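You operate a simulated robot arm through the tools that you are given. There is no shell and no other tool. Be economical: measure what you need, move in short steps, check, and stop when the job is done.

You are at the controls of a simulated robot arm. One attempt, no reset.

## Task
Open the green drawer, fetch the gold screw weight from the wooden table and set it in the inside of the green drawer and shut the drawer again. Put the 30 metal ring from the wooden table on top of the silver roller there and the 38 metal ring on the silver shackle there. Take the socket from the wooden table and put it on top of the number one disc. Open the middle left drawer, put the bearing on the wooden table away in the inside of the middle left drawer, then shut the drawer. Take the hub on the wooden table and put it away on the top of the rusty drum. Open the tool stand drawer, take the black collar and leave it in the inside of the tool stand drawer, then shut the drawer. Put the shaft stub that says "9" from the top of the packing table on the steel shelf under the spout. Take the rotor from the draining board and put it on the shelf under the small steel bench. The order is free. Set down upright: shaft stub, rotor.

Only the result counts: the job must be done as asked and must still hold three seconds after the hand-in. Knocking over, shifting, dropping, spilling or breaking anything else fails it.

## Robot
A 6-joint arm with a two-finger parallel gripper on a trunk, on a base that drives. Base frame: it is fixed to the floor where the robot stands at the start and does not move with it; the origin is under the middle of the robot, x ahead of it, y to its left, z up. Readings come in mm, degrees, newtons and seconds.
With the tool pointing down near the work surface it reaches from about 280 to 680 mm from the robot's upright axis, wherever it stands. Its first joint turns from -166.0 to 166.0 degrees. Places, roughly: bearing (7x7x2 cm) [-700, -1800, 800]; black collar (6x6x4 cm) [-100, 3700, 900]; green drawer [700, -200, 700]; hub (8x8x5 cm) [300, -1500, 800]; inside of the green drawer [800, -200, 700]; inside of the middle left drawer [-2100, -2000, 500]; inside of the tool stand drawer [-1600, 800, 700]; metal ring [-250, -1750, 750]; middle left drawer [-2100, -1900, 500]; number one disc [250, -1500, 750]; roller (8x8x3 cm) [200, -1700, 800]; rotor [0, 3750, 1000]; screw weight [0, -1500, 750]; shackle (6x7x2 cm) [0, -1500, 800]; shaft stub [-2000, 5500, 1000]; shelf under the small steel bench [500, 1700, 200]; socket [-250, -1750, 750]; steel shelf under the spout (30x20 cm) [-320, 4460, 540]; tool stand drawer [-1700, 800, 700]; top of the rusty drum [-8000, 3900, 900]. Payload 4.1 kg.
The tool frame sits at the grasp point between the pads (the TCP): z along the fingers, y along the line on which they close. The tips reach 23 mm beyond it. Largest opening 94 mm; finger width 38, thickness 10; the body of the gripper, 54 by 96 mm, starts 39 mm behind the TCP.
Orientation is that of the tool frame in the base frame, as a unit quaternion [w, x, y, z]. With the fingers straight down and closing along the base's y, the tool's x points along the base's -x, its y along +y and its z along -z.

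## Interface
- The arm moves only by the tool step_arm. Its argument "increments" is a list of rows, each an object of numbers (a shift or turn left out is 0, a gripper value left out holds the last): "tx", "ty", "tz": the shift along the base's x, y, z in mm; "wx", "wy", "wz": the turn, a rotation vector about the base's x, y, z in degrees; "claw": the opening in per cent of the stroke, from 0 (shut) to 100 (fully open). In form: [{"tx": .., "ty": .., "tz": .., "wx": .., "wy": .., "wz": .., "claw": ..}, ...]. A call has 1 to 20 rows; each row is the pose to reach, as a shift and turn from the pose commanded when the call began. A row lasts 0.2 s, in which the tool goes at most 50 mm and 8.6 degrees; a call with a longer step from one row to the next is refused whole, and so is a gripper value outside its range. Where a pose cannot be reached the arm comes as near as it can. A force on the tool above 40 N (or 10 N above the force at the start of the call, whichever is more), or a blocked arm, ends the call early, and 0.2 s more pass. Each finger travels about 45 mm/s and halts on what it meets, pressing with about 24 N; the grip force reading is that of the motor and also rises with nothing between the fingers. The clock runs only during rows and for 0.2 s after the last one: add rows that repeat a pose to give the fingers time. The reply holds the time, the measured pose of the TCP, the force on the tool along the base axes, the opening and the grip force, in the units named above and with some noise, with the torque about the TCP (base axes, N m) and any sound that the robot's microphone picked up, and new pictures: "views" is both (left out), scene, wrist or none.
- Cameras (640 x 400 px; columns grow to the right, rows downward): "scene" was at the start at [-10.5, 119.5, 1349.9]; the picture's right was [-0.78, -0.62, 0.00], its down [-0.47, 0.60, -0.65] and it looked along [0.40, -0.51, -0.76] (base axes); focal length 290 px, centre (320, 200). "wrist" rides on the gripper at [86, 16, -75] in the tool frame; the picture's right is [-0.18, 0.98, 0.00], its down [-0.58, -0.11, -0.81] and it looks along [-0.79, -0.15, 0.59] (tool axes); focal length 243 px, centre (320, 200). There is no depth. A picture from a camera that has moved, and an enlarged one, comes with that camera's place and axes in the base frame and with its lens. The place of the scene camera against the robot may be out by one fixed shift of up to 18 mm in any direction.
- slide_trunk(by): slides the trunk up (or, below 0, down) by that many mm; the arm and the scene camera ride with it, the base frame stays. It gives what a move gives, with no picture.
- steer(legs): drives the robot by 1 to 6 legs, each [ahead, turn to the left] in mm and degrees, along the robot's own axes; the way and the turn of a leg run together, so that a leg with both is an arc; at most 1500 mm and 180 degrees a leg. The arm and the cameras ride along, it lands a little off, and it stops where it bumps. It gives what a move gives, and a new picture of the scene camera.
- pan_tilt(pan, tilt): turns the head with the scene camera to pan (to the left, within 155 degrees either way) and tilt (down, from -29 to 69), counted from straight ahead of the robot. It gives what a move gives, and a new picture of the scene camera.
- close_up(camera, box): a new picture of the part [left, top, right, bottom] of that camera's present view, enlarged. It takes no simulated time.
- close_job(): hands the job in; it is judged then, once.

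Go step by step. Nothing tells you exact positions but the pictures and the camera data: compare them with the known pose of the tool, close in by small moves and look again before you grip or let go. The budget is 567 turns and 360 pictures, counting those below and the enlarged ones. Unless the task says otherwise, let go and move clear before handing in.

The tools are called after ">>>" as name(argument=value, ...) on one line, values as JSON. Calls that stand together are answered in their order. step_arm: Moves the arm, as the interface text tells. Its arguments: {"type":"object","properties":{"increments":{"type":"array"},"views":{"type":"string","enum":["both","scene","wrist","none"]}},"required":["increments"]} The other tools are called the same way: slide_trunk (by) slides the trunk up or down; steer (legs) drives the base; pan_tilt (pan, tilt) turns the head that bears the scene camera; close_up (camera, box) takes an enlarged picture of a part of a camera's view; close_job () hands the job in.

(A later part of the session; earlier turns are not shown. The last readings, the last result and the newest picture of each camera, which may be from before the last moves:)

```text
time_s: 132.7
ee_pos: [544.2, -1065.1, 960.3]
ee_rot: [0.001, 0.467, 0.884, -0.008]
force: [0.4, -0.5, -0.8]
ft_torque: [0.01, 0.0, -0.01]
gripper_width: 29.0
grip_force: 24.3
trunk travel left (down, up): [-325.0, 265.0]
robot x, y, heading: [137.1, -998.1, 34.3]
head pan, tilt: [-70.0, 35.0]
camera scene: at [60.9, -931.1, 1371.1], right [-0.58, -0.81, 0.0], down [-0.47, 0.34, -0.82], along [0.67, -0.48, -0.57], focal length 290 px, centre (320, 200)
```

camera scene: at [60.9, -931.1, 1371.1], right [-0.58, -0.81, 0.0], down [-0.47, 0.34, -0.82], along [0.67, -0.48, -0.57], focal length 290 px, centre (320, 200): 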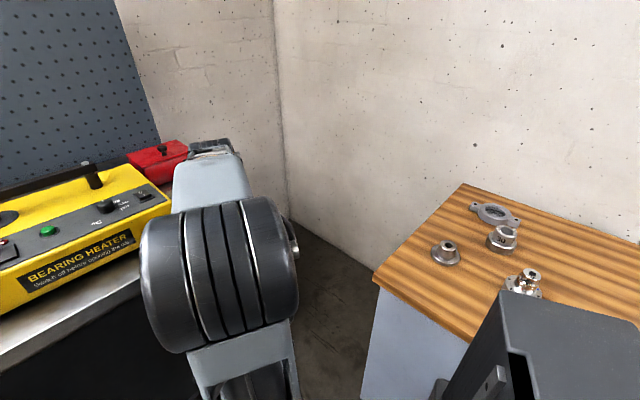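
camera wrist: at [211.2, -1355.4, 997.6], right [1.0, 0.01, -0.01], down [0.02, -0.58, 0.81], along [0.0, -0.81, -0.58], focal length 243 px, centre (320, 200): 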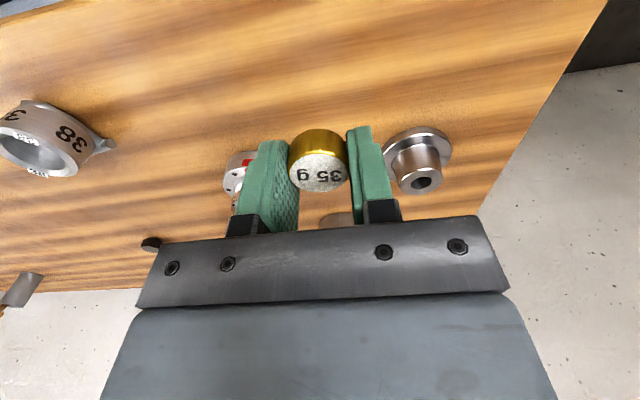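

>>> steer(legs=[[0, 68.7], [963, 0], [0, -92.4]])

>>> pan_tilt(pan=-30, tilt=50)

```text
time_s: 144.6
ee_pos: [275.4, -306.2, 961.2]
ee_rot: [-0.001, 0.643, 0.766, -0.008]
force: [0.1, -0.1, 0.4]
ft_torque: [-0.03, -0.01, 0.04]
gripper_width: 28.7
grip_force: 23.8
trunk travel left (down, up): [-325.0, 265.0]
robot x, y, heading: [-71.7, -71.2, 9.5]
head pan, tilt: [-70.0, 35.0]
camera scene: at [-114.2, 17.8, 1371.1], right [-0.87, -0.5, 0.0], down [-0.28, 0.5, -0.82], along [0.41, -0.71, -0.57], focal length 290 px, centre (320, 200)
```

scene: 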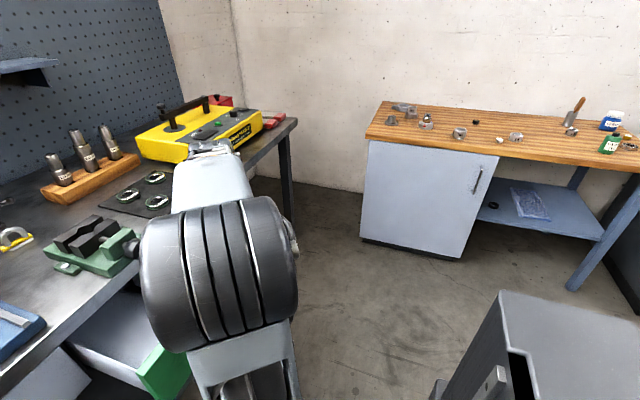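

```text
time_s: 145.6
ee_pos: [274.6, -307.3, 960.8]
ee_rot: [-0.001, 0.643, 0.766, -0.008]
force: [0.5, 0.5, 0.0]
ft_torque: [0.03, 0.0, 0.01]
gripper_width: 28.8
grip_force: 24.5
trunk travel left (down, up): [-325.0, 265.0]
robot x, y, heading: [-72.9, -74.3, 9.6]
head pan, tilt: [-30.0, 50.0]
camera scene: at [-85.6, 67.5, 1349.4], right [-0.35, -0.94, 0.0], down [-0.72, 0.27, -0.64], along [0.6, -0.22, -0.77], focal length 290 px, centre (320, 200)
```

scene: 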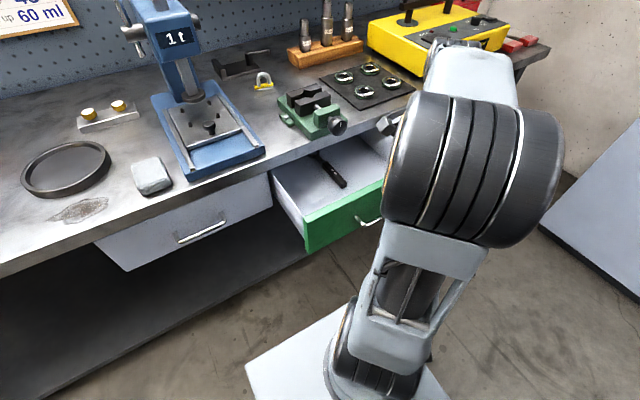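

>>> step_arm(increments=[{"wz": 8.3}, {"wz": 16.6}, {"wz": 24.9}, {"wz": 33.2, "tx": 20}, {"wz": 41.5, "tx": 40}, {"wz": 49.8, "tx": 60, "ty": 10}, {"wz": 58.1, "tx": 80, "ty": 20}, {"wz": 66.4, "tx": 100, "ty": 30}, {"wz": 74.7, "tx": 110, "ty": 40}, {"wz": 83, "tx": 120, "ty": 50}, {"wz": 90, "tx": 120, "ty": 50, "tz": -40}, {"wz": 90, "tx": 120, "ty": 50, "tz": -80}, {"wz": 90, "tx": 120, "ty": 50, "tz": -80}], views="both")

```text
time_s: 148.4
ee_pos: [394.3, -257.0, 879.1]
ee_rot: [0.004, -0.086, 0.996, -0.007]
force: [-0.2, -0.3, 0.1]
ft_torque: [0.01, 0.01, -0.02]
gripper_width: 28.8
grip_force: 24.5
trunk travel left (down, up): [-325.0, 265.0]
robot x, y, heading: [-72.7, -70.8, 9.3]
head pan, tilt: [-30.0, 50.0]
camera scene: at [-85.4, 67.5, 1349.4], right [-0.35, -0.94, 0.0], down [-0.72, 0.27, -0.64], along [0.6, -0.22, -0.77], focal length 290 px, centre (320, 200)
camera wrist: at [307.0, -255.3, 951.8], right [0.01, 1.0, -0.01], down [0.58, 0.0, 0.81], along [0.81, -0.02, -0.58], focal length 243 px, centre (320, 200)
```

scene: 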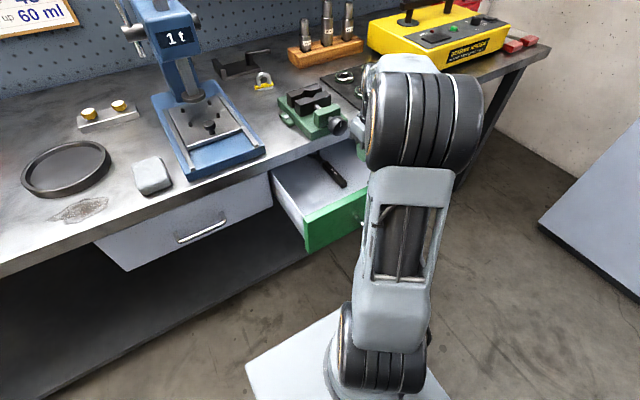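
wrist: 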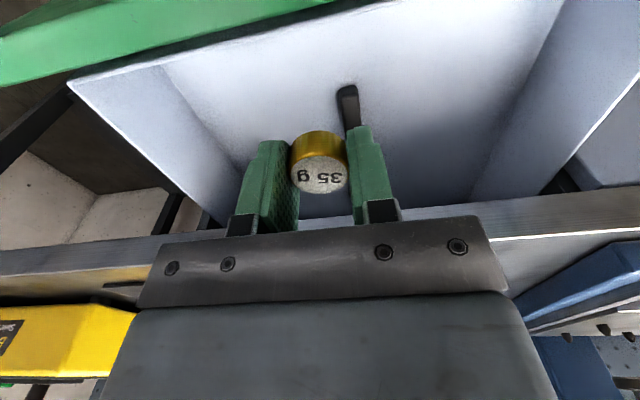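

The drawer interior is clear on its right side, but the camera would hit the drawer front in this orientation. I'll turn the tool back so the camera sits along the drawer's width, and move to the right part.

>>> step_arm(increments=[{"wz": -8.3}, {"wz": -16.6}, {"wz": -24.9}, {"wz": -33.2}, {"wz": -41.5}, {"wz": -49.8, "tx": 10, "ty": -10}, {"wz": -58.1, "tx": 20, "ty": -20}, {"wz": -66.4, "tx": 30, "ty": -30}, {"wz": -74.7, "tx": 40, "ty": -40}, {"wz": -83, "tx": 45, "ty": -50}, {"wz": -90, "tx": 45, "ty": -56}, {"wz": -90, "tx": 45, "ty": -56, "tz": -30}, {"wz": -90, "tx": 45, "ty": -56, "tz": -60}, {"wz": -90, "tx": 45, "ty": -56, "tz": -60}], views="both")

```text
time_s: 151.4
ee_pos: [441.6, -312.0, 819.7]
ee_rot: [0.0, 0.645, 0.764, -0.008]
force: [0.1, -0.4, 0.9]
ft_torque: [0.01, 0.01, 0.0]
gripper_width: 28.6
grip_force: 23.8
trunk travel left (down, up): [-325.0, 265.0]
robot x, y, heading: [-68.1, -70.3, 10.0]
head pan, tilt: [-30.0, 50.0]
camera scene: at [-85.4, 67.5, 1349.4], right [-0.35, -0.94, 0.0], down [-0.72, 0.27, -0.64], along [0.6, -0.22, -0.77], focal length 290 px, centre (320, 200)
camera wrist: at [443.6, -223.9, 892.6], right [1.0, -0.01, -0.01], down [0.0, -0.58, 0.81], along [-0.02, -0.81, -0.58], focal length 243 px, centre (320, 200)
```

scene: 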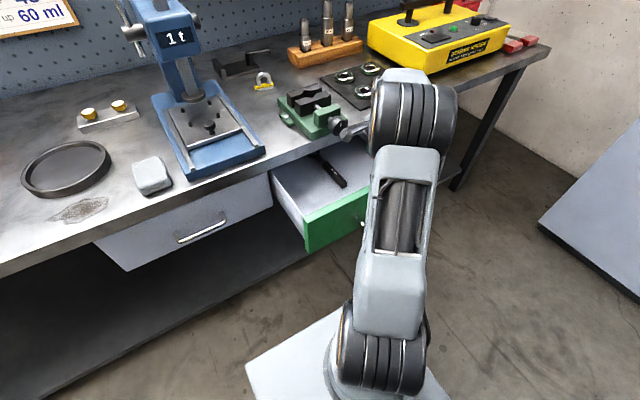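
wrist: 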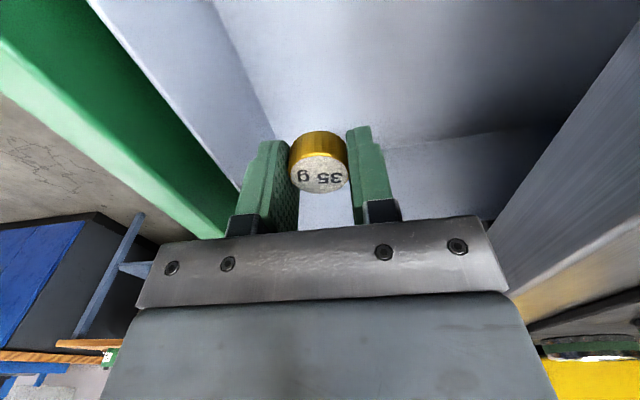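

>>> step_arm(increments=[{"tx": 15}, {"tx": 28}, {"tx": 28, "tz": -20}, {"tx": 28, "tz": -40}, {"tx": 28, "tz": -60}, {"tx": 28, "tz": -60}], views="wrist")

```text
time_s: 151.9
ee_pos: [448.4, -313.3, 821.1]
ee_rot: [-0.005, 0.637, 0.771, -0.012]
force: [-19.5, 2.6, 6.0]
ft_torque: [0.69, -1.66, 2.26]
gripper_width: 28.7
grip_force: 24.0
trunk travel left (down, up): [-325.0, 265.0]
robot x, y, heading: [-77.7, -76.3, 9.4]
head pan, tilt: [-30.0, 50.0]
stopped in row 2: the force on the tool passed its limit at 51 N (the readings are from after the stop); the commanded pose is now the measured one
camera wrist: at [450.3, -224.5, 892.8], right [1.0, 0.01, -0.03], down [0.02, -0.58, 0.81], along [-0.01, -0.81, -0.58], focal length 243 px, centre (320, 200)
```

wrist: 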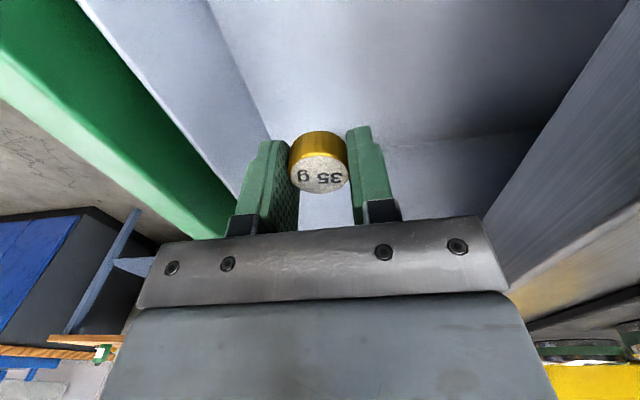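

I touched the bench edge with the gripper body; the opening is narrower than I thought. Backing off to its middle, x≈430.

>>> step_arm(increments=[{"tx": -10}, {"tx": -19}, {"tx": -19}], views="none")

>>> step_arm(increments=[{"tz": -15}, {"tz": -30}, {"tz": -45}, {"tz": -55}, {"tz": -55}], views="both")

```text
time_s: 152.7
ee_pos: [432.2, -313.4, 819.4]
ee_rot: [-0.006, 0.638, 0.77, -0.013]
force: [0.1, -0.4, -0.3]
ft_torque: [0.01, 0.01, 0.0]
gripper_width: 28.6
grip_force: 23.8
trunk travel left (down, up): [-325.0, 265.0]
robot x, y, heading: [-71.5, -71.4, 9.4]
head pan, tilt: [-30.0, 50.0]
```

```text
time_s: 153.9
ee_pos: [433.2, -311.8, 763.6]
ee_rot: [-0.006, 0.638, 0.77, -0.013]
force: [0.2, -0.7, -1.1]
ft_torque: [-0.04, -0.01, 0.03]
gripper_width: 28.4
grip_force: 24.1
trunk travel left (down, up): [-325.0, 265.0]
robot x, y, heading: [-70.7, -71.5, 9.7]
head pan, tilt: [-30.0, 50.0]
camera scene: at [-85.7, 67.5, 1349.4], right [-0.35, -0.94, 0.0], down [-0.72, 0.27, -0.64], along [0.6, -0.22, -0.77], focal length 290 px, centre (320, 200)
camera wrist: at [434.7, -223.9, 835.4], right [1.0, 0.0, -0.03], down [0.02, -0.58, 0.81], along [-0.01, -0.81, -0.58], focal length 243 px, centre (320, 200)
```

scene: 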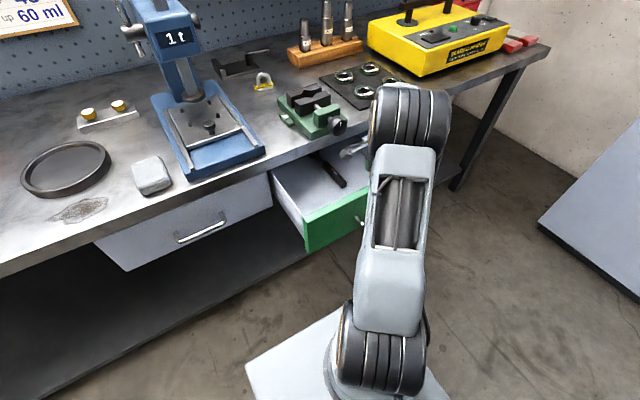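
wrist: 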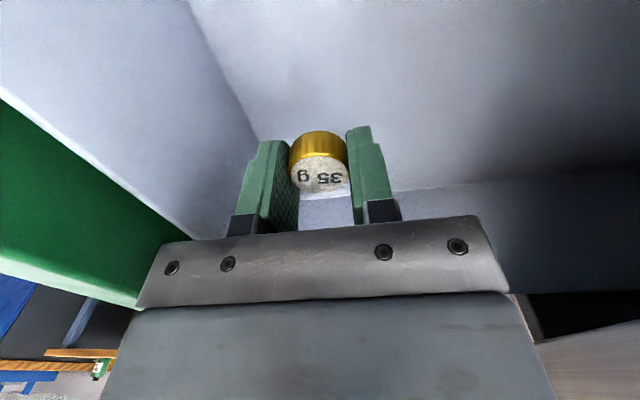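

The drawer is deep (floor near 620). I'll go a bit lower and nudge the drawer front further open from inside with the gripper body, to get more room.

>>> step_arm(increments=[{"tz": -15}, {"tz": -30}, {"tz": -45}, {"tz": -60}, {"tx": -10, "ty": -2, "tz": -60}, {"tx": -20, "ty": -3.7, "tz": -60}, {"tx": -30, "ty": -5.5, "tz": -60}, {"tx": -40, "ty": -7.4, "tz": -60}, {"tx": -50, "ty": -9.2, "tz": -60}], views="both")

```text
time_s: 155.1
ee_pos: [427.1, -313.7, 710.8]
ee_rot: [0.002, 0.637, 0.771, -0.01]
force: [1.3, 6.0, 18.4]
ft_torque: [0.57, -0.33, 0.05]
gripper_width: 28.7
grip_force: 24.1
trunk travel left (down, up): [-325.0, 265.0]
robot x, y, heading: [-73.4, -76.2, 9.8]
head pan, tilt: [-30.0, 50.0]
stopped in row 6: the force on the tool passed its limit at 43 N (the readings are from after the stop); the commanded pose is now the measured one
camera scene: at [-87.0, 68.9, 1349.1], right [-0.35, -0.94, 0.0], down [-0.72, 0.26, -0.64], along [0.6, -0.22, -0.77], focal length 290 px, centre (320, 200)
camera wrist: at [427.5, -225.2, 782.0], right [1.0, 0.0, -0.01], down [0.01, -0.58, 0.82], along [0.0, -0.82, -0.58], focal length 243 px, centre (320, 200)
```

scene: 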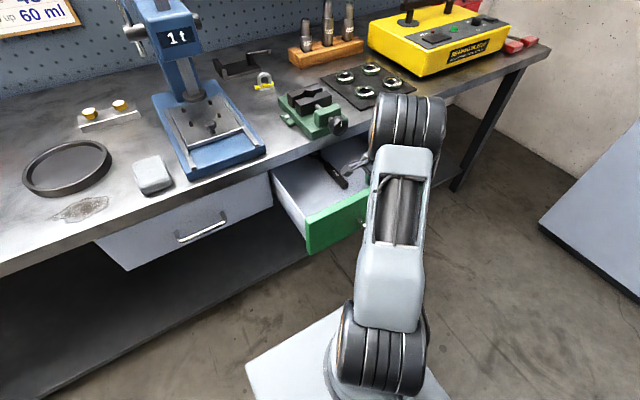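
wrist: 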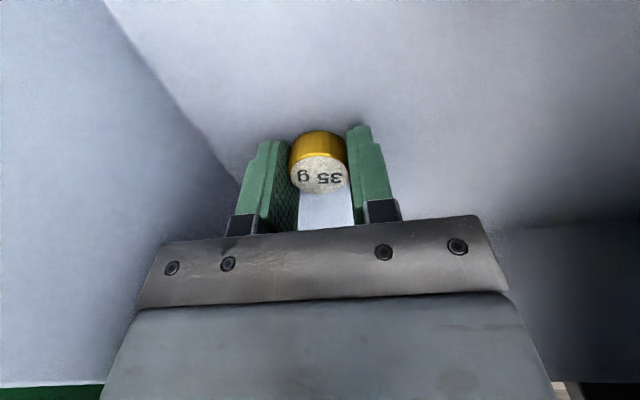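

The weight has met the drawer floor. Releasing here and rising straight out.

>>> step_arm(increments=[{"tz": 1}, {"tz": 1, "claw": 45}, {"tz": 1, "claw": 50}, {"tz": 1, "claw": 50}, {"tz": 10}, {"tz": 30}, {"tz": 60}, {"tz": 100}, {"tz": 140}, {"tz": 180}, {"tz": 220}], views="wrist")

```text
time_s: 157.5
ee_pos: [425.7, -314.9, 928.1]
ee_rot: [-0.001, 0.638, 0.77, -0.012]
force: [1.1, 0.6, -0.1]
ft_torque: [0.0, -0.02, 0.02]
gripper_width: 46.9
grip_force: 0.1
trunk travel left (down, up): [-325.0, 265.0]
robot x, y, heading: [-71.1, -72.4, 9.8]
head pan, tilt: [-30.0, 50.0]
camera wrist: at [426.4, -226.7, 1000.3], right [1.0, 0.0, -0.02], down [0.02, -0.58, 0.82], along [-0.01, -0.82, -0.58], focal length 243 px, centre (320, 200)
```

wrist: 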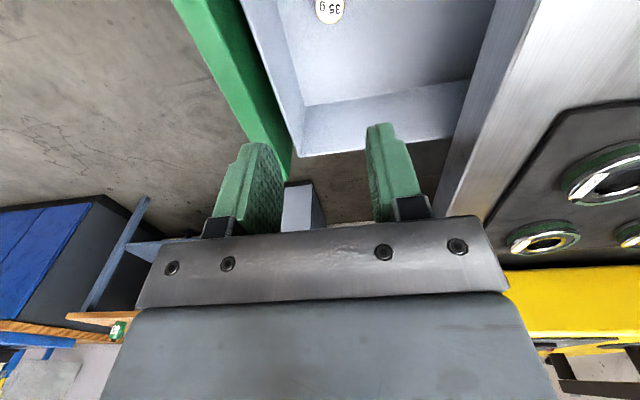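

The weight is in. To shut it I'll back up a little and take the handle again with the tool level.

>>> steer(legs=[[-110, 0.8]])

>>> step_arm(increments=[{"tx": -30, "ty": 15, "claw": 100}, {"tx": -60, "ty": 30}, {"tx": -90, "ty": 45}, {"tx": -117, "ty": 58}, {"tx": -117, "ty": 58}], views="none")

```text
time_s: 158.7
ee_pos: [321.1, -327.8, 928.3]
ee_rot: [-0.001, 0.632, 0.775, -0.011]
force: [0.0, -0.4, -0.1]
ft_torque: [-0.02, -0.03, 0.0]
gripper_width: 46.9
grip_force: 0.1
trunk travel left (down, up): [-325.0, 265.0]
robot x, y, heading: [-181.1, -90.5, 10.7]
head pan, tilt: [-30.0, 50.0]
camera scene: at [-195.4, 48.1, 1349.4], right [-0.33, -0.94, 0.0], down [-0.72, 0.26, -0.64], along [0.61, -0.21, -0.77], focal length 290 px, centre (320, 200)
```

scene: 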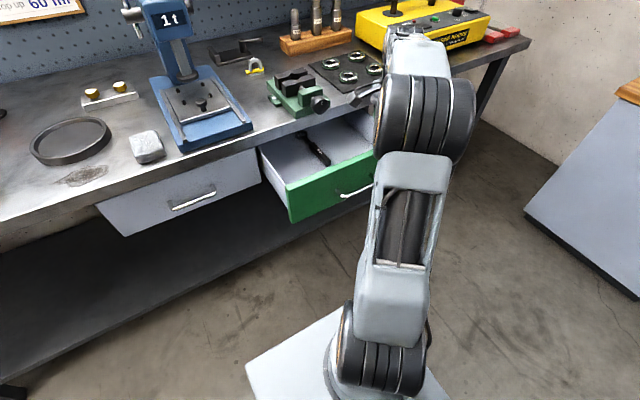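

```text
time_s: 159.9
ee_pos: [203.0, -271.0, 928.1]
ee_rot: [-0.002, 0.632, 0.775, -0.011]
force: [0.5, 0.6, -0.1]
ft_torque: [0.01, 0.0, 0.0]
gripper_width: 93.7
grip_force: 0.0
trunk travel left (down, up): [-325.0, 265.0]
robot x, y, heading: [-179.9, -92.9, 10.5]
head pan, tilt: [-30.0, 50.0]
```

>>> step_arm(increments=[{"wx": 1.6, "wy": -7.9, "tz": -17}, {"wx": 3.2, "wy": -15.8, "tz": -34}, {"wx": 4.8, "wy": -23.7, "tz": -51}, {"wx": 6.4, "wy": -31.5, "tz": -68}, {"wx": 8, "wy": -39.4, "tz": -85}, {"wx": 9.6, "wy": -47.2, "tz": -102}, {"wx": 11.2, "wy": -55.1, "tz": -119}, {"wx": 12.8, "wy": -63, "tz": -136}, {"wx": 14.4, "wy": -70.8, "tz": -153}, {"wx": 16, "wy": -78.7, "tz": -170}, {"wx": 17.4, "wy": -86, "tz": -187}, {"wx": 17.6, "wy": -87.5, "tz": -193}, {"wx": 17.6, "wy": -87.5, "tz": -193}], views="wrist")

```text
time_s: 162.7
ee_pos: [204.2, -269.9, 736.0]
ee_rot: [0.445, 0.458, 0.554, 0.535]
force: [-0.2, 0.9, 0.5]
ft_torque: [-0.03, -0.05, 0.01]
gripper_width: 93.8
grip_force: 0.1
trunk travel left (down, up): [-325.0, 265.0]
robot x, y, heading: [-182.4, -94.8, 10.6]
head pan, tilt: [-30.0, 50.0]
camera wrist: at [115.2, -198.9, 752.5], right [0.06, -0.17, 0.98], down [-0.69, -0.72, -0.08], along [0.72, -0.67, -0.16], focal length 243 px, centre (320, 200)
```

wrist: 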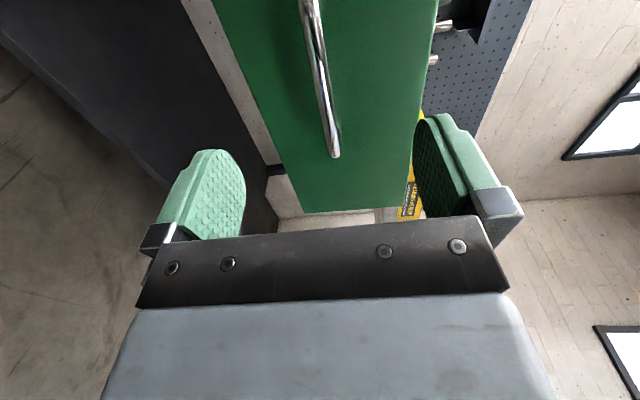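

>>> step_arm(increments=[{"tx": 30, "ty": 5.5}, {"tx": 60, "ty": 9}, {"tx": 84, "ty": 13}, {"tx": 84, "ty": 13, "claw": 50}, {"tx": 84, "ty": 13, "claw": 0}, {"tx": 84, "ty": 13, "claw": 0}, {"tx": 84, "ty": 13, "claw": 0}, {"tx": 84, "ty": 13, "claw": 0}, {"tx": 84, "ty": 13, "claw": 0}, {"tx": 84, "ty": 13, "claw": 0}], views="wrist")

```text
time_s: 164.9
ee_pos: [287.9, -257.6, 733.9]
ee_rot: [0.444, 0.458, 0.555, 0.534]
force: [-1.6, -0.3, -14.5]
ft_torque: [0.1, 0.08, -0.27]
gripper_width: 11.6
grip_force: 45.0
trunk travel left (down, up): [-325.0, 265.0]
robot x, y, heading: [-182.3, -93.6, 10.7]
head pan, tilt: [-30.0, 50.0]
camera wrist: at [199.2, -186.4, 752.4], right [0.07, -0.17, 0.98], down [-0.69, -0.72, -0.08], along [0.72, -0.67, -0.17], focal length 243 px, centre (320, 200)
```

wrist: 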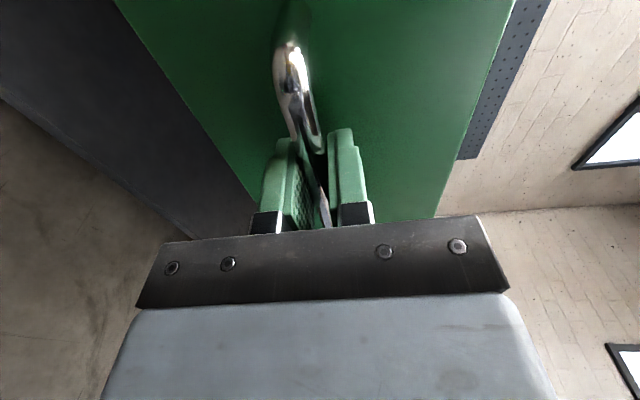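

>>> step_arm(increments=[{"tx": 20, "ty": 4}, {"tx": 40, "ty": 8}, {"tx": 60, "ty": 12}, {"tx": 80, "ty": 16}, {"tx": 100, "ty": 20}, {"tx": 120, "ty": 24}, {"tx": 140, "ty": 28}, {"tx": 160, "ty": 32}, {"tx": 180, "ty": 36}, {"tx": 190, "ty": 38}, {"tx": 197, "ty": 39.4}, {"tx": 200, "ty": 40}], views="scene")

```text
time_s: 167.5
ee_pos: [484.1, -218.3, 734.4]
ee_rot: [0.444, 0.459, 0.554, 0.535]
force: [-38.7, 2.9, -1.8]
ft_torque: [0.25, 0.05, 0.11]
gripper_width: 11.7
grip_force: 44.9
trunk travel left (down, up): [-325.0, 265.0]
robot x, y, heading: [-179.6, -93.9, 10.4]
head pan, tilt: [-30.0, 50.0]
camera scene: at [-199.3, 48.3, 1349.3], right [-0.33, -0.94, 0.0], down [-0.72, 0.26, -0.64], along [0.61, -0.22, -0.76], focal length 290 px, centre (320, 200)
```

scene: 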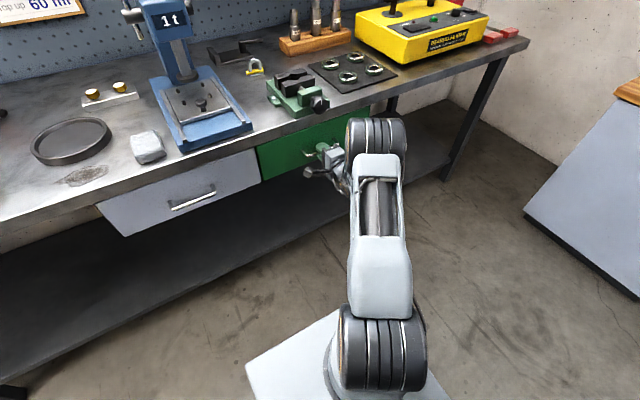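

Drawer closed against its stop. Releasing and retreating.

>>> step_arm(increments=[{"tx": -2.5, "ty": -0.5}, {"tx": -2.5, "ty": -0.5, "claw": 40}, {"tx": -2.5, "ty": -0.5, "claw": 80}, {"tx": -2.5, "ty": -0.5, "claw": 80}, {"tx": -2.5, "ty": -0.5, "claw": 80}, {"tx": -2.5, "ty": -0.5, "claw": 80}, {"tx": -30, "ty": -6}, {"tx": -60, "ty": -12}, {"tx": -100, "ty": -20}, {"tx": -140, "ty": -28}, {"tx": -180, "ty": -36}, {"tx": -210, "ty": -42}], views="wrist")

>>> step_arm(increments=[{"wx": -1.6, "wy": 7.9, "tz": 17}, {"wx": -3.2, "wy": 15.8, "tz": 34}, {"wx": -4.8, "wy": 23.7, "tz": 51}, {"wx": -6.4, "wy": 31.5, "tz": 68}, {"wx": -8, "wy": 39.4, "tz": 85}, {"wx": -9.6, "wy": 47.2, "tz": 102}, {"wx": -11.2, "wy": 55.1, "tz": 119}, {"wx": -12.8, "wy": 63, "tz": 136}, {"wx": -14.4, "wy": 70.8, "tz": 153}, {"wx": -16, "wy": 78.7, "tz": 170}, {"wx": -17.4, "wy": 86, "tz": 187}, {"wx": -17.8, "wy": 88.5, "tz": 200}, {"wx": -17.8, "wy": 88.5, "tz": 220}], views="scene")

```text
time_s: 170.1
ee_pos: [277.3, -258.7, 735.2]
ee_rot: [0.445, 0.457, 0.554, 0.535]
force: [-0.8, 0.3, -0.2]
ft_torque: [-0.01, 0.0, 0.0]
gripper_width: 75.3
grip_force: 0.1
trunk travel left (down, up): [-325.0, 265.0]
robot x, y, heading: [-180.6, -93.7, 10.5]
head pan, tilt: [-30.0, 50.0]
camera wrist: at [188.9, -187.5, 751.5], right [0.06, -0.17, 0.98], down [-0.69, -0.72, -0.08], along [0.72, -0.67, -0.16], focal length 243 px, centre (320, 200)
```

wrist: 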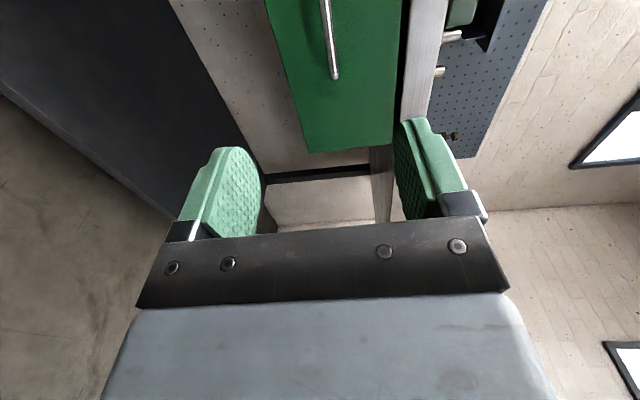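

```text
time_s: 172.9
ee_pos: [277.0, -258.4, 954.1]
ee_rot: [-0.008, 0.632, 0.775, -0.019]
force: [0.0, -0.2, 0.6]
ft_torque: [-0.01, -0.01, 0.01]
gripper_width: 75.3
grip_force: 0.0
trunk travel left (down, up): [-325.0, 265.0]
robot x, y, heading: [-180.1, -93.5, 10.2]
head pan, tilt: [-30.0, 50.0]
camera scene: at [-195.5, 48.1, 1349.4], right [-0.33, -0.94, 0.0], down [-0.72, 0.26, -0.64], along [0.61, -0.21, -0.77], focal length 290 px, centre (320, 200)
```

scene: 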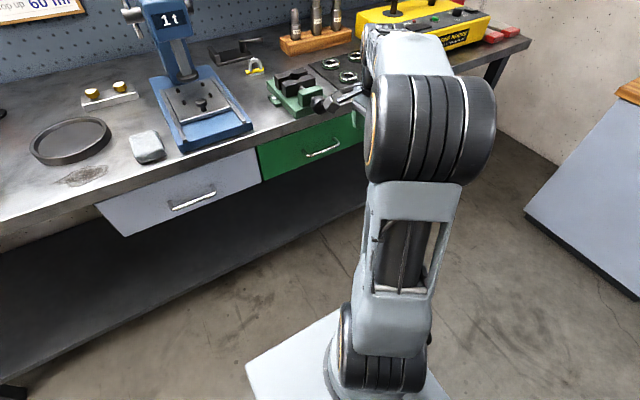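

Green drawer job is finished. Now to the blue cabinet with the middle-left drawer.

>>> steer(legs=[[0, -165.2], [1450, 0], [725, 0], [0, 75.6]])

>>> pan_tilt(pan=0, tilt=35)

```text
time_s: 193.7
ee_pos: [-2274.4, -1534.0, 954.6]
ee_rot: [-0.018, 0.993, 0.118, -0.008]
force: [0.5, -0.7, -0.3]
ft_torque: [0.05, 0.02, 0.01]
gripper_width: 75.2
grip_force: 0.0
trunk travel left (down, up): [-325.0, 265.0]
robot x, y, heading: [-2123.6, -1071.3, -77.5]
head pan, tilt: [-30.0, 50.0]
camera scene: at [-1995.9, -1035.3, 1349.4], right [-0.95, 0.3, 0.0], down [0.23, 0.73, -0.64], along [-0.19, -0.61, -0.77], focal length 290 px, centre (320, 200)
```

scene: 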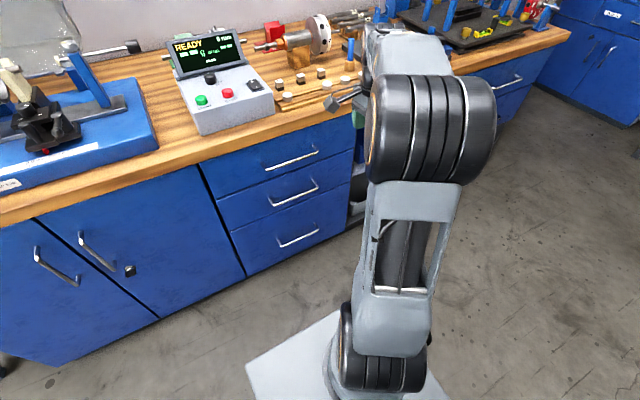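

```text
time_s: 194.6
ee_pos: [-2274.6, -1533.8, 954.7]
ee_rot: [-0.018, 0.993, 0.118, -0.008]
force: [-0.3, 0.3, -0.8]
ft_torque: [0.03, 0.01, 0.01]
gripper_width: 75.2
grip_force: 0.1
trunk travel left (down, up): [-325.0, 265.0]
robot x, y, heading: [-2124.3, -1070.2, -77.6]
head pan, tilt: [0.0, 35.0]
camera scene: at [-1953.8, -1047.9, 1371.1], right [-0.98, -0.21, 0.0], down [-0.12, 0.56, -0.82], along [0.17, -0.8, -0.57], focal length 290 px, centre (320, 200)
```

scene: 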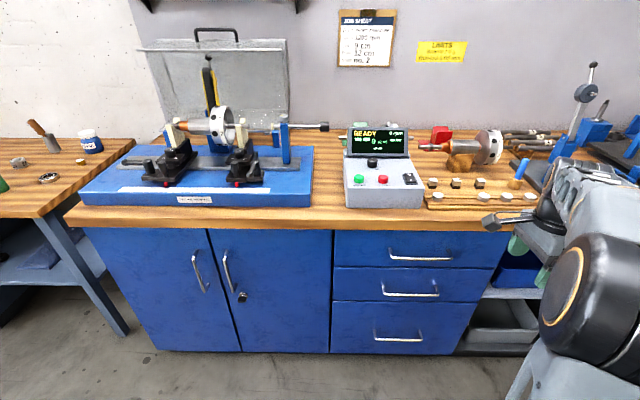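

>>> steer(legs=[[0, -1.7]])

>>> slide_trunk(by=-190)

>>> close_up(camera="wrist", box=[0, 0, 640, 400])

```text
time_s: 195.4
ee_pos: [-2288.4, -1528.6, 954.1]
ee_rot: [-0.018, 0.995, 0.103, -0.008]
force: [-0.3, 0.3, -0.2]
ft_torque: [0.01, 0.0, -0.02]
gripper_width: 75.2
grip_force: 0.1
trunk travel left (down, up): [-325.0, 265.0]
robot x, y, heading: [-2124.5, -1068.2, -79.1]
head pan, tilt: [0.0, 35.0]
camera scene: at [-1953.7, -1052.9, 1371.1], right [-0.98, -0.19, 0.0], down [-0.11, 0.56, -0.82], along [0.15, -0.81, -0.57], focal length 290 px, centre (320, 200)
```

scene: 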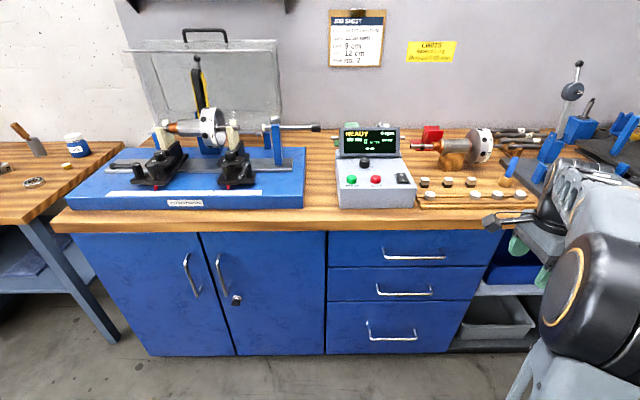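

```text
time_s: 197.4
ee_pos: [-2288.9, -1528.8, 763.6]
ee_rot: [-0.018, 0.994, 0.103, -0.008]
force: [0.3, -0.4, -0.2]
ft_torque: [-0.01, -0.01, 0.03]
gripper_width: 75.1
grip_force: 0.0
trunk travel left (down, up): [-135.0, 455.0]
robot x, y, heading: [-2124.9, -1071.2, -79.2]
head pan, tilt: [0.0, 35.0]
```

```text
1.00 times, centred on (320, 200) of wrist (not enlarged: the box is as wide or as high as the picture)
camera zoom: at [-2198.9, -1530.1, 836.1], right [0.02, -1.0, -0.03], down [-0.58, -0.04, 0.82], along [-0.82, 0.0, -0.58], focal length 243 px, centre (320, 200)
```

zoom: 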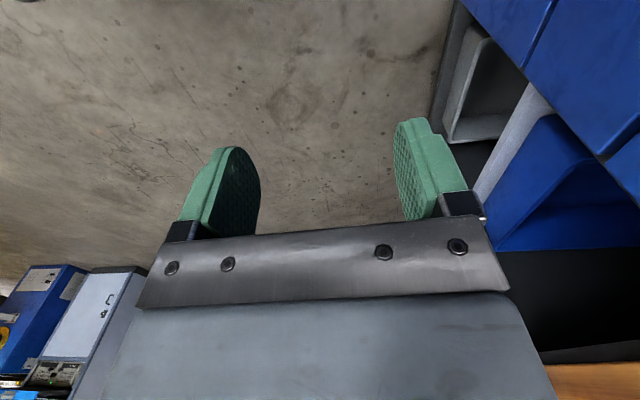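

>>> step_arm(increments=[{"wx": -8, "wy": -1.5, "tx": 13, "tz": -18}, {"wx": -16, "wy": -3, "tx": 26, "tz": -36}, {"wx": -24, "wy": -4.6, "tx": 39, "tz": -54}, {"wx": -32, "wy": -6.1, "tx": 52, "tz": -72}, {"wx": -40, "wy": -7.6, "tx": 65, "tz": -90}, {"wx": -48, "wy": -9.1, "tx": 78, "tz": -108}, {"wx": -56, "wy": -10.7, "tx": 91, "tz": -126, "claw": 100}, {"wx": -64, "wy": -12.2, "tx": 104, "tz": -144}, {"wx": -72, "wy": -13.7, "tx": 117, "ty": -10, "tz": -162}, {"wx": -80, "wy": -15.2, "tx": 130, "ty": -20, "tz": -180}, {"wx": -88, "wy": -16.8, "tx": 139, "ty": -35, "tz": -200}, {"wx": -89.5, "wy": -17, "tx": 139, "ty": -60, "tz": -219}, {"wx": -89.5, "wy": -17, "tx": 139, "ty": -60, "tz": -219}], views="both")

```text
time_s: 200.2
ee_pos: [-2149.2, -1589.5, 545.6]
ee_rot: [0.699, 0.71, 0.069, 0.055]
force: [0.0, 0.0, 0.1]
ft_torque: [-0.01, -0.02, 0.0]
gripper_width: 94.0
grip_force: 0.1
trunk travel left (down, up): [-135.0, 455.0]
robot x, y, heading: [-2123.5, -1072.3, -79.3]
head pan, tilt: [0.0, 35.0]
camera scene: at [-1953.6, -1052.8, 1181.1], right [-0.98, -0.19, 0.0], down [-0.11, 0.56, -0.82], along [0.15, -0.81, -0.57], focal length 290 px, centre (320, 200)
camera wrist: at [-2076.3, -1501.8, 560.0], right [-0.16, -0.05, 0.99], down [-0.71, 0.69, -0.09], along [-0.68, -0.72, -0.14], focal length 243 px, centre (320, 200)
```

scene: 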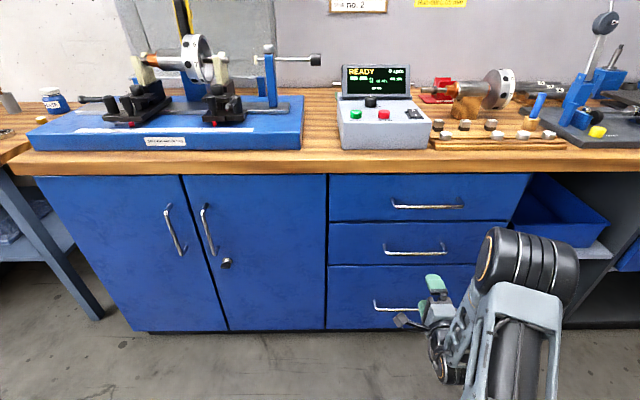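
wrist: 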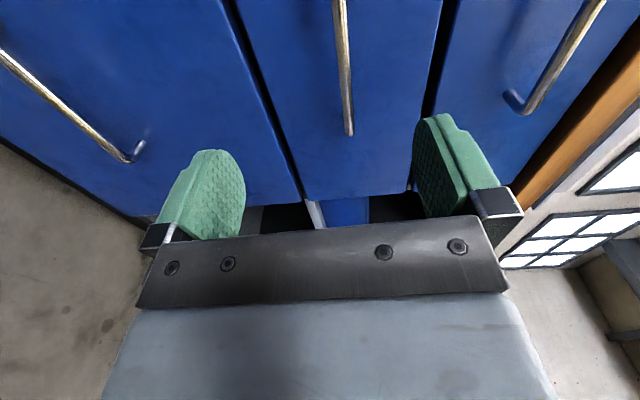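

>>> step_arm(increments=[{"tz": 16}, {"tx": 6, "ty": -30, "tz": 16}, {"tx": 11, "ty": -60, "tz": 16}, {"tx": 17, "ty": -90, "tz": 16}, {"tx": 19, "ty": -100, "tz": 16}, {"tx": 19, "ty": -100, "tz": 16}], views="wrist")

```text
time_s: 201.7
ee_pos: [-2131.1, -1689.8, 561.7]
ee_rot: [0.699, 0.71, 0.069, 0.055]
force: [0.0, 0.6, 0.7]
ft_torque: [0.0, 0.03, 0.05]
gripper_width: 94.1
grip_force: 0.0
trunk travel left (down, up): [-135.0, 455.0]
robot x, y, heading: [-2124.8, -1070.6, -79.1]
head pan, tilt: [0.0, 35.0]
camera wrist: at [-2057.4, -1601.6, 576.2], right [-0.16, -0.05, 0.99], down [-0.71, 0.69, -0.08], along [-0.68, -0.72, -0.15], focal length 243 px, centre (320, 200)
```

wrist: 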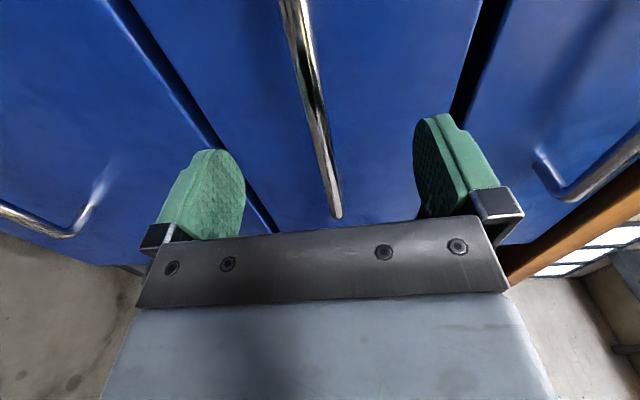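

>>> step_arm(increments=[{"tx": 2, "ty": -9}, {"tx": 3.4, "ty": -18}, {"tx": 3.4, "ty": -18, "claw": 50}, {"tx": 3.4, "ty": -18, "claw": 0}, {"tx": 3.4, "ty": -18, "claw": 0}, {"tx": 3.4, "ty": -18, "claw": 0}, {"tx": 3.4, "ty": -18, "claw": 0}, {"tx": 3.4, "ty": -18, "claw": 0}, {"tx": 3.4, "ty": -18, "claw": 0}, {"tx": 3.4, "ty": -18, "claw": 0}], views="wrist")

```text
time_s: 203.8
ee_pos: [-2125.7, -1707.6, 562.5]
ee_rot: [0.699, 0.71, 0.068, 0.055]
force: [1.4, 0.2, 2.7]
ft_torque: [0.31, -1.74, -0.07]
gripper_width: 12.0
grip_force: 45.1
trunk travel left (down, up): [-135.0, 455.0]
robot x, y, heading: [-2123.7, -1067.3, -79.6]
head pan, tilt: [0.0, 35.0]
camera wrist: at [-2054.2, -1619.5, 576.5], right [-0.16, -0.05, 0.99], down [-0.71, 0.69, -0.09], along [-0.68, -0.72, -0.15], focal length 243 px, centre (320, 200)
```

wrist: 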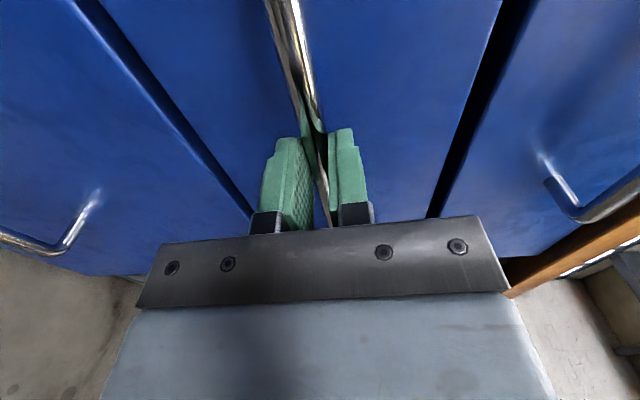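

>>> steer(legs=[[-120, 0], [-110, 0]])

```text
time_s: 205.9
ee_pos: [-2171.9, -1479.8, 561.3]
ee_rot: [0.699, 0.71, 0.065, 0.054]
force: [-30.2, -8.0, 2.3]
ft_torque: [0.27, -1.73, -0.16]
gripper_width: 11.8
grip_force: 44.6
trunk travel left (down, up): [-135.0, 455.0]
robot x, y, heading: [-2164.0, -839.1, -79.5]
head pan, tilt: [0.0, 35.0]
camera scene: at [-1998.4, -825.7, 1181.4], right [-0.98, -0.18, 0.0], down [-0.1, 0.56, -0.82], along [0.15, -0.81, -0.57], focal length 290 px, centre (320, 200)
```

scene: 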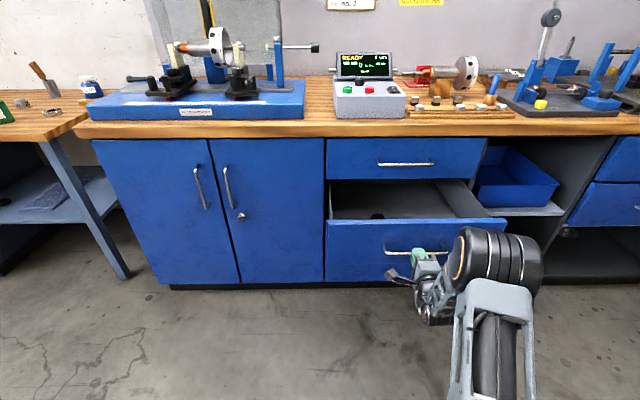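

Middle-left drawer is open about 230 mm. Releasing and backing off.

>>> step_arm(increments=[{"claw": 40}, {"claw": 80}, {"claw": 80}, {"claw": 80}, {"claw": 80}, {"tx": -5, "ty": 30}, {"tx": -11, "ty": 60}, {"tx": -17, "ty": 88}, {"tx": -17, "ty": 88, "tz": 40}, {"tx": -17, "ty": 88, "tz": 80}, {"tx": -17, "ty": 88, "tz": 120}, {"tx": -17, "ty": 88, "tz": 160}, {"tx": -17, "ty": 88, "tz": 200}], views="scene")

>>> step_arm(increments=[{"wx": 8, "wy": 1.4}, {"wx": 16, "wy": 2.8}, {"wx": 24, "wy": 4.3}, {"wx": 32, "wy": 5.7}, {"wx": 40, "wy": 7.1}, {"wx": 48, "wy": 8.5}, {"wx": 56, "wy": 10}, {"wx": 64, "wy": 11.4}, {"wx": 72, "wy": 12.8}, {"wx": 80, "wy": 14.2}, {"wx": 87.5, "wy": 15.6}, {"wx": 87.5, "wy": 15.6}], views="none")

>>> slide_trunk(by=190)

```text
time_s: 208.7
ee_pos: [-2189.5, -1392.2, 761.3]
ee_rot: [0.699, 0.71, 0.064, 0.053]
force: [-0.3, -0.7, 0.1]
ft_torque: [-0.03, 0.01, 0.03]
gripper_width: 75.1
grip_force: 0.0
trunk travel left (down, up): [-135.0, 455.0]
robot x, y, heading: [-2165.1, -843.2, -79.3]
head pan, tilt: [0.0, 35.0]
camera scene: at [-1996.6, -825.8, 1181.0], right [-0.98, -0.18, 0.0], down [-0.1, 0.56, -0.82], along [0.15, -0.81, -0.57], focal length 290 px, centre (320, 200)
```

scene: 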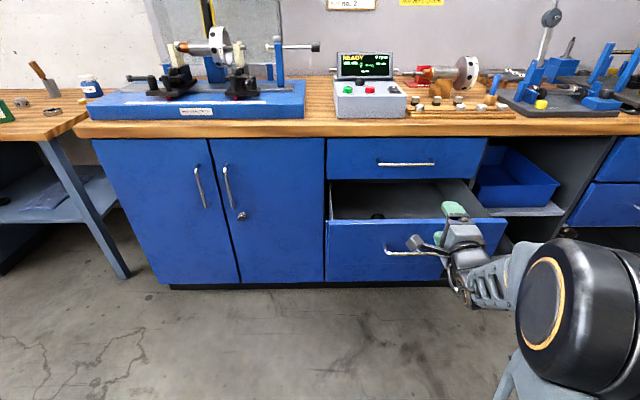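

```text
time_s: 211.3
ee_pos: [-2187.6, -1391.2, 764.1]
ee_rot: [0.001, 0.995, 0.097, -0.004]
force: [0.3, -0.2, 0.4]
ft_torque: [-0.02, 0.01, 0.02]
gripper_width: 75.2
grip_force: 0.0
trunk travel left (down, up): [-135.0, 455.0]
robot x, y, heading: [-2166.9, -841.8, -79.4]
head pan, tilt: [0.0, 35.0]
```

```text
time_s: 213.4
ee_pos: [-2189.1, -1391.4, 950.9]
ee_rot: [0.002, 0.995, 0.095, -0.005]
force: [0.3, 0.6, -0.2]
ft_torque: [-0.02, 0.01, -0.04]
gripper_width: 74.9
grip_force: 0.0
trunk travel left (down, up): [-325.0, 265.0]
robot x, y, heading: [-2170.1, -842.8, -79.6]
head pan, tilt: [0.0, 35.0]
```

>>> step_arm(increments=[{"tx": -7, "ty": 40, "tz": 10}, {"tx": -15, "ty": 80, "tz": 20}, {"tx": -22, "ty": 118, "tz": 30}], views="none")

>>> steer(legs=[[0, 66.3], [1296, 0], [0, -66.3]])

>>> pan_tilt(pan=0, tilt=55)

```text
time_s: 214.2
ee_pos: [-2210.5, -1272.8, 980.2]
ee_rot: [0.002, 0.995, 0.096, -0.004]
force: [-0.1, -0.3, 1.1]
ft_torque: [0.01, 0.01, 0.01]
gripper_width: 75.1
grip_force: 0.0
trunk travel left (down, up): [-325.0, 265.0]
robot x, y, heading: [-2166.4, -845.7, -79.3]
head pan, tilt: [0.0, 35.0]
```

```text
time_s: 226.5
ee_pos: [-949.7, -1572.7, 980.9]
ee_rot: [0.002, 0.996, 0.089, -0.003]
force: [0.0, 0.6, -0.3]
ft_torque: [-0.03, -0.02, 0.0]
gripper_width: 75.1
grip_force: 0.0
trunk travel left (down, up): [-325.0, 265.0]
robot x, y, heading: [-900.0, -1143.3, -80.1]
head pan, tilt: [0.0, 35.0]
camera scene: at [-729.8, -1130.7, 1371.1], right [-0.99, -0.17, 0.0], down [-0.1, 0.57, -0.82], along [0.14, -0.81, -0.57], focal length 290 px, centre (320, 200)
```

scene: 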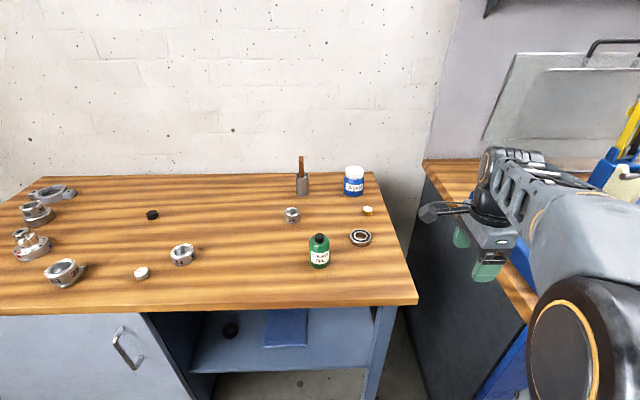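

```text
time_s: 227.3
ee_pos: [-948.8, -1575.6, 981.6]
ee_rot: [0.002, 0.996, 0.088, -0.004]
force: [-0.2, 0.1, -0.5]
ft_torque: [0.0, 0.02, 0.0]
gripper_width: 75.1
grip_force: 0.0
trunk travel left (down, up): [-325.0, 265.0]
robot x, y, heading: [-894.8, -1146.1, -80.3]
head pan, tilt: [0.0, 55.0]
camera scene: at [-732.4, -1115.0, 1342.9], right [-0.99, -0.17, 0.0], down [-0.14, 0.81, -0.57], along [0.1, -0.57, -0.82], focal length 290 px, centre (320, 200)
```

scene: 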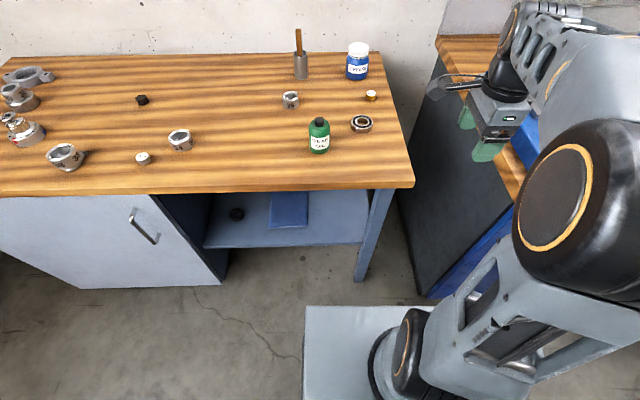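

>>> steer(legs=[[80, 0]])

>>> step_arm(increments=[{"wz": 8.4, "tx": 20, "ty": 0}, {"wz": 16.8, "tx": 40}, {"wz": 25.2, "tx": 60}, {"wz": 33.6, "tx": 80, "ty": -5}, {"wz": 42, "tx": 100, "ty": -15}, {"wz": 50.4, "tx": 120, "ty": -25}, {"wz": 58.8, "tx": 140, "ty": -35}, {"wz": 67.2, "tx": 160, "ty": -45}, {"wz": 75.6, "tx": 180, "ty": -55}, {"wz": 84, "tx": 195, "ty": -65}, {"wz": 90, "tx": 200, "ty": -75}, {"wz": 90, "tx": 200, "ty": -75, "tz": -40, "claw": 100}, {"wz": 90, "tx": 200, "ty": -75, "tz": -70}, {"wz": 90, "tx": 200, "ty": -75, "tz": -70}], views="wrist")

```text
time_s: 228.4
ee_pos: [-936.0, -1652.8, 982.0]
ee_rot: [0.002, 0.996, 0.089, -0.004]
force: [-0.6, -0.3, 0.0]
ft_torque: [-0.05, 0.02, 0.01]
gripper_width: 75.1
grip_force: 0.1
trunk travel left (down, up): [-325.0, 265.0]
robot x, y, heading: [-885.1, -1223.6, -80.2]
head pan, tilt: [0.0, 55.0]
camera scene: at [-719.1, -1193.0, 1342.9], right [-0.99, -0.17, 0.0], down [-0.14, 0.81, -0.57], along [0.1, -0.57, -0.82], focal length 290 px, centre (320, 200)
```

scene: 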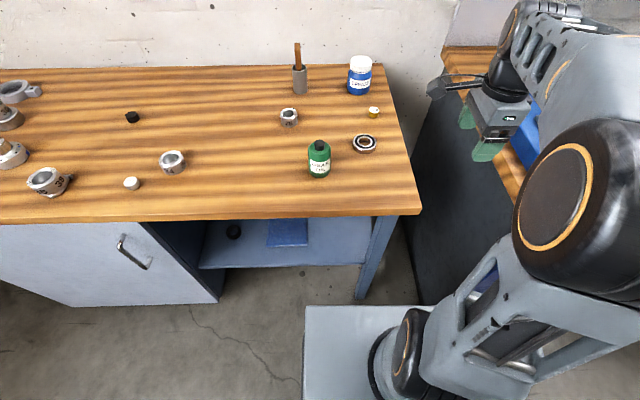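

```text
time_s: 231.4
ee_pos: [-736.1, -1728.7, 911.1]
ee_rot: [0.004, 0.642, 0.767, -0.002]
force: [-0.4, 0.7, -0.6]
ft_torque: [-0.02, -0.04, 0.0]
gripper_width: 94.1
grip_force: 0.0
trunk travel left (down, up): [-325.0, 265.0]
robot x, y, heading: [-884.3, -1221.3, -80.1]
head pan, tilt: [0.0, 55.0]
camera wrist: at [-735.3, -1640.5, 983.6], right [1.0, -0.01, 0.0], down [-0.01, -0.59, 0.81], along [0.0, -0.81, -0.59], focal length 243 px, centre (320, 200)
```

wrist: 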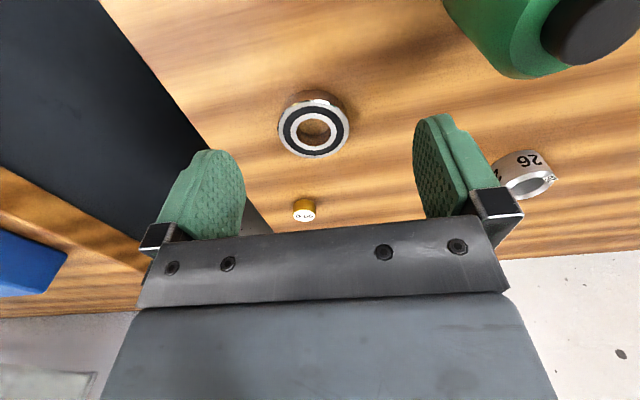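

>>> step_arm(increments="[{\"tx\": -4.5, \"ty\": -42}, {\"tx\": -4.5, \"ty\": -42, \"tz\": -30}, {\"tx\": -4.5, \"ty\": -42, \"tz\": -55}], \"views\": \"none\"", views="wrist")

```text
refused: the rows could not be read
```

>>> step_arm(increments=[{"tx": -4.5, "ty": -42}, {"tx": -4.5, "ty": -42, "tz": -30}, {"tx": -4.5, "ty": -42, "tz": -55}, {"tx": -4.5, "ty": -42, "tz": -55}], views="wrist")

```text
time_s: 232.4
ee_pos: [-741.5, -1769.5, 856.2]
ee_rot: [0.005, 0.641, 0.768, -0.001]
force: [-0.8, -0.9, -0.8]
ft_torque: [-0.01, -0.03, 0.01]
gripper_width: 94.0
grip_force: 0.0
trunk travel left (down, up): [-325.0, 265.0]
robot x, y, heading: [-884.5, -1224.0, -80.4]
head pan, tilt: [0.0, 55.0]
camera wrist: at [-739.9, -1681.5, 928.2], right [1.0, -0.01, 0.0], down [-0.01, -0.59, 0.81], along [0.0, -0.81, -0.59], focal length 243 px, centre (320, 200)
```

wrist: 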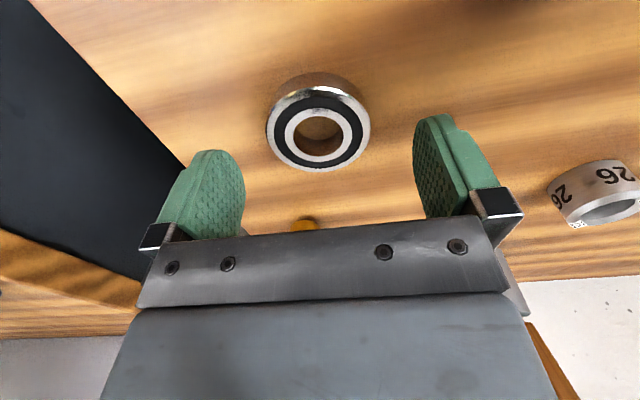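

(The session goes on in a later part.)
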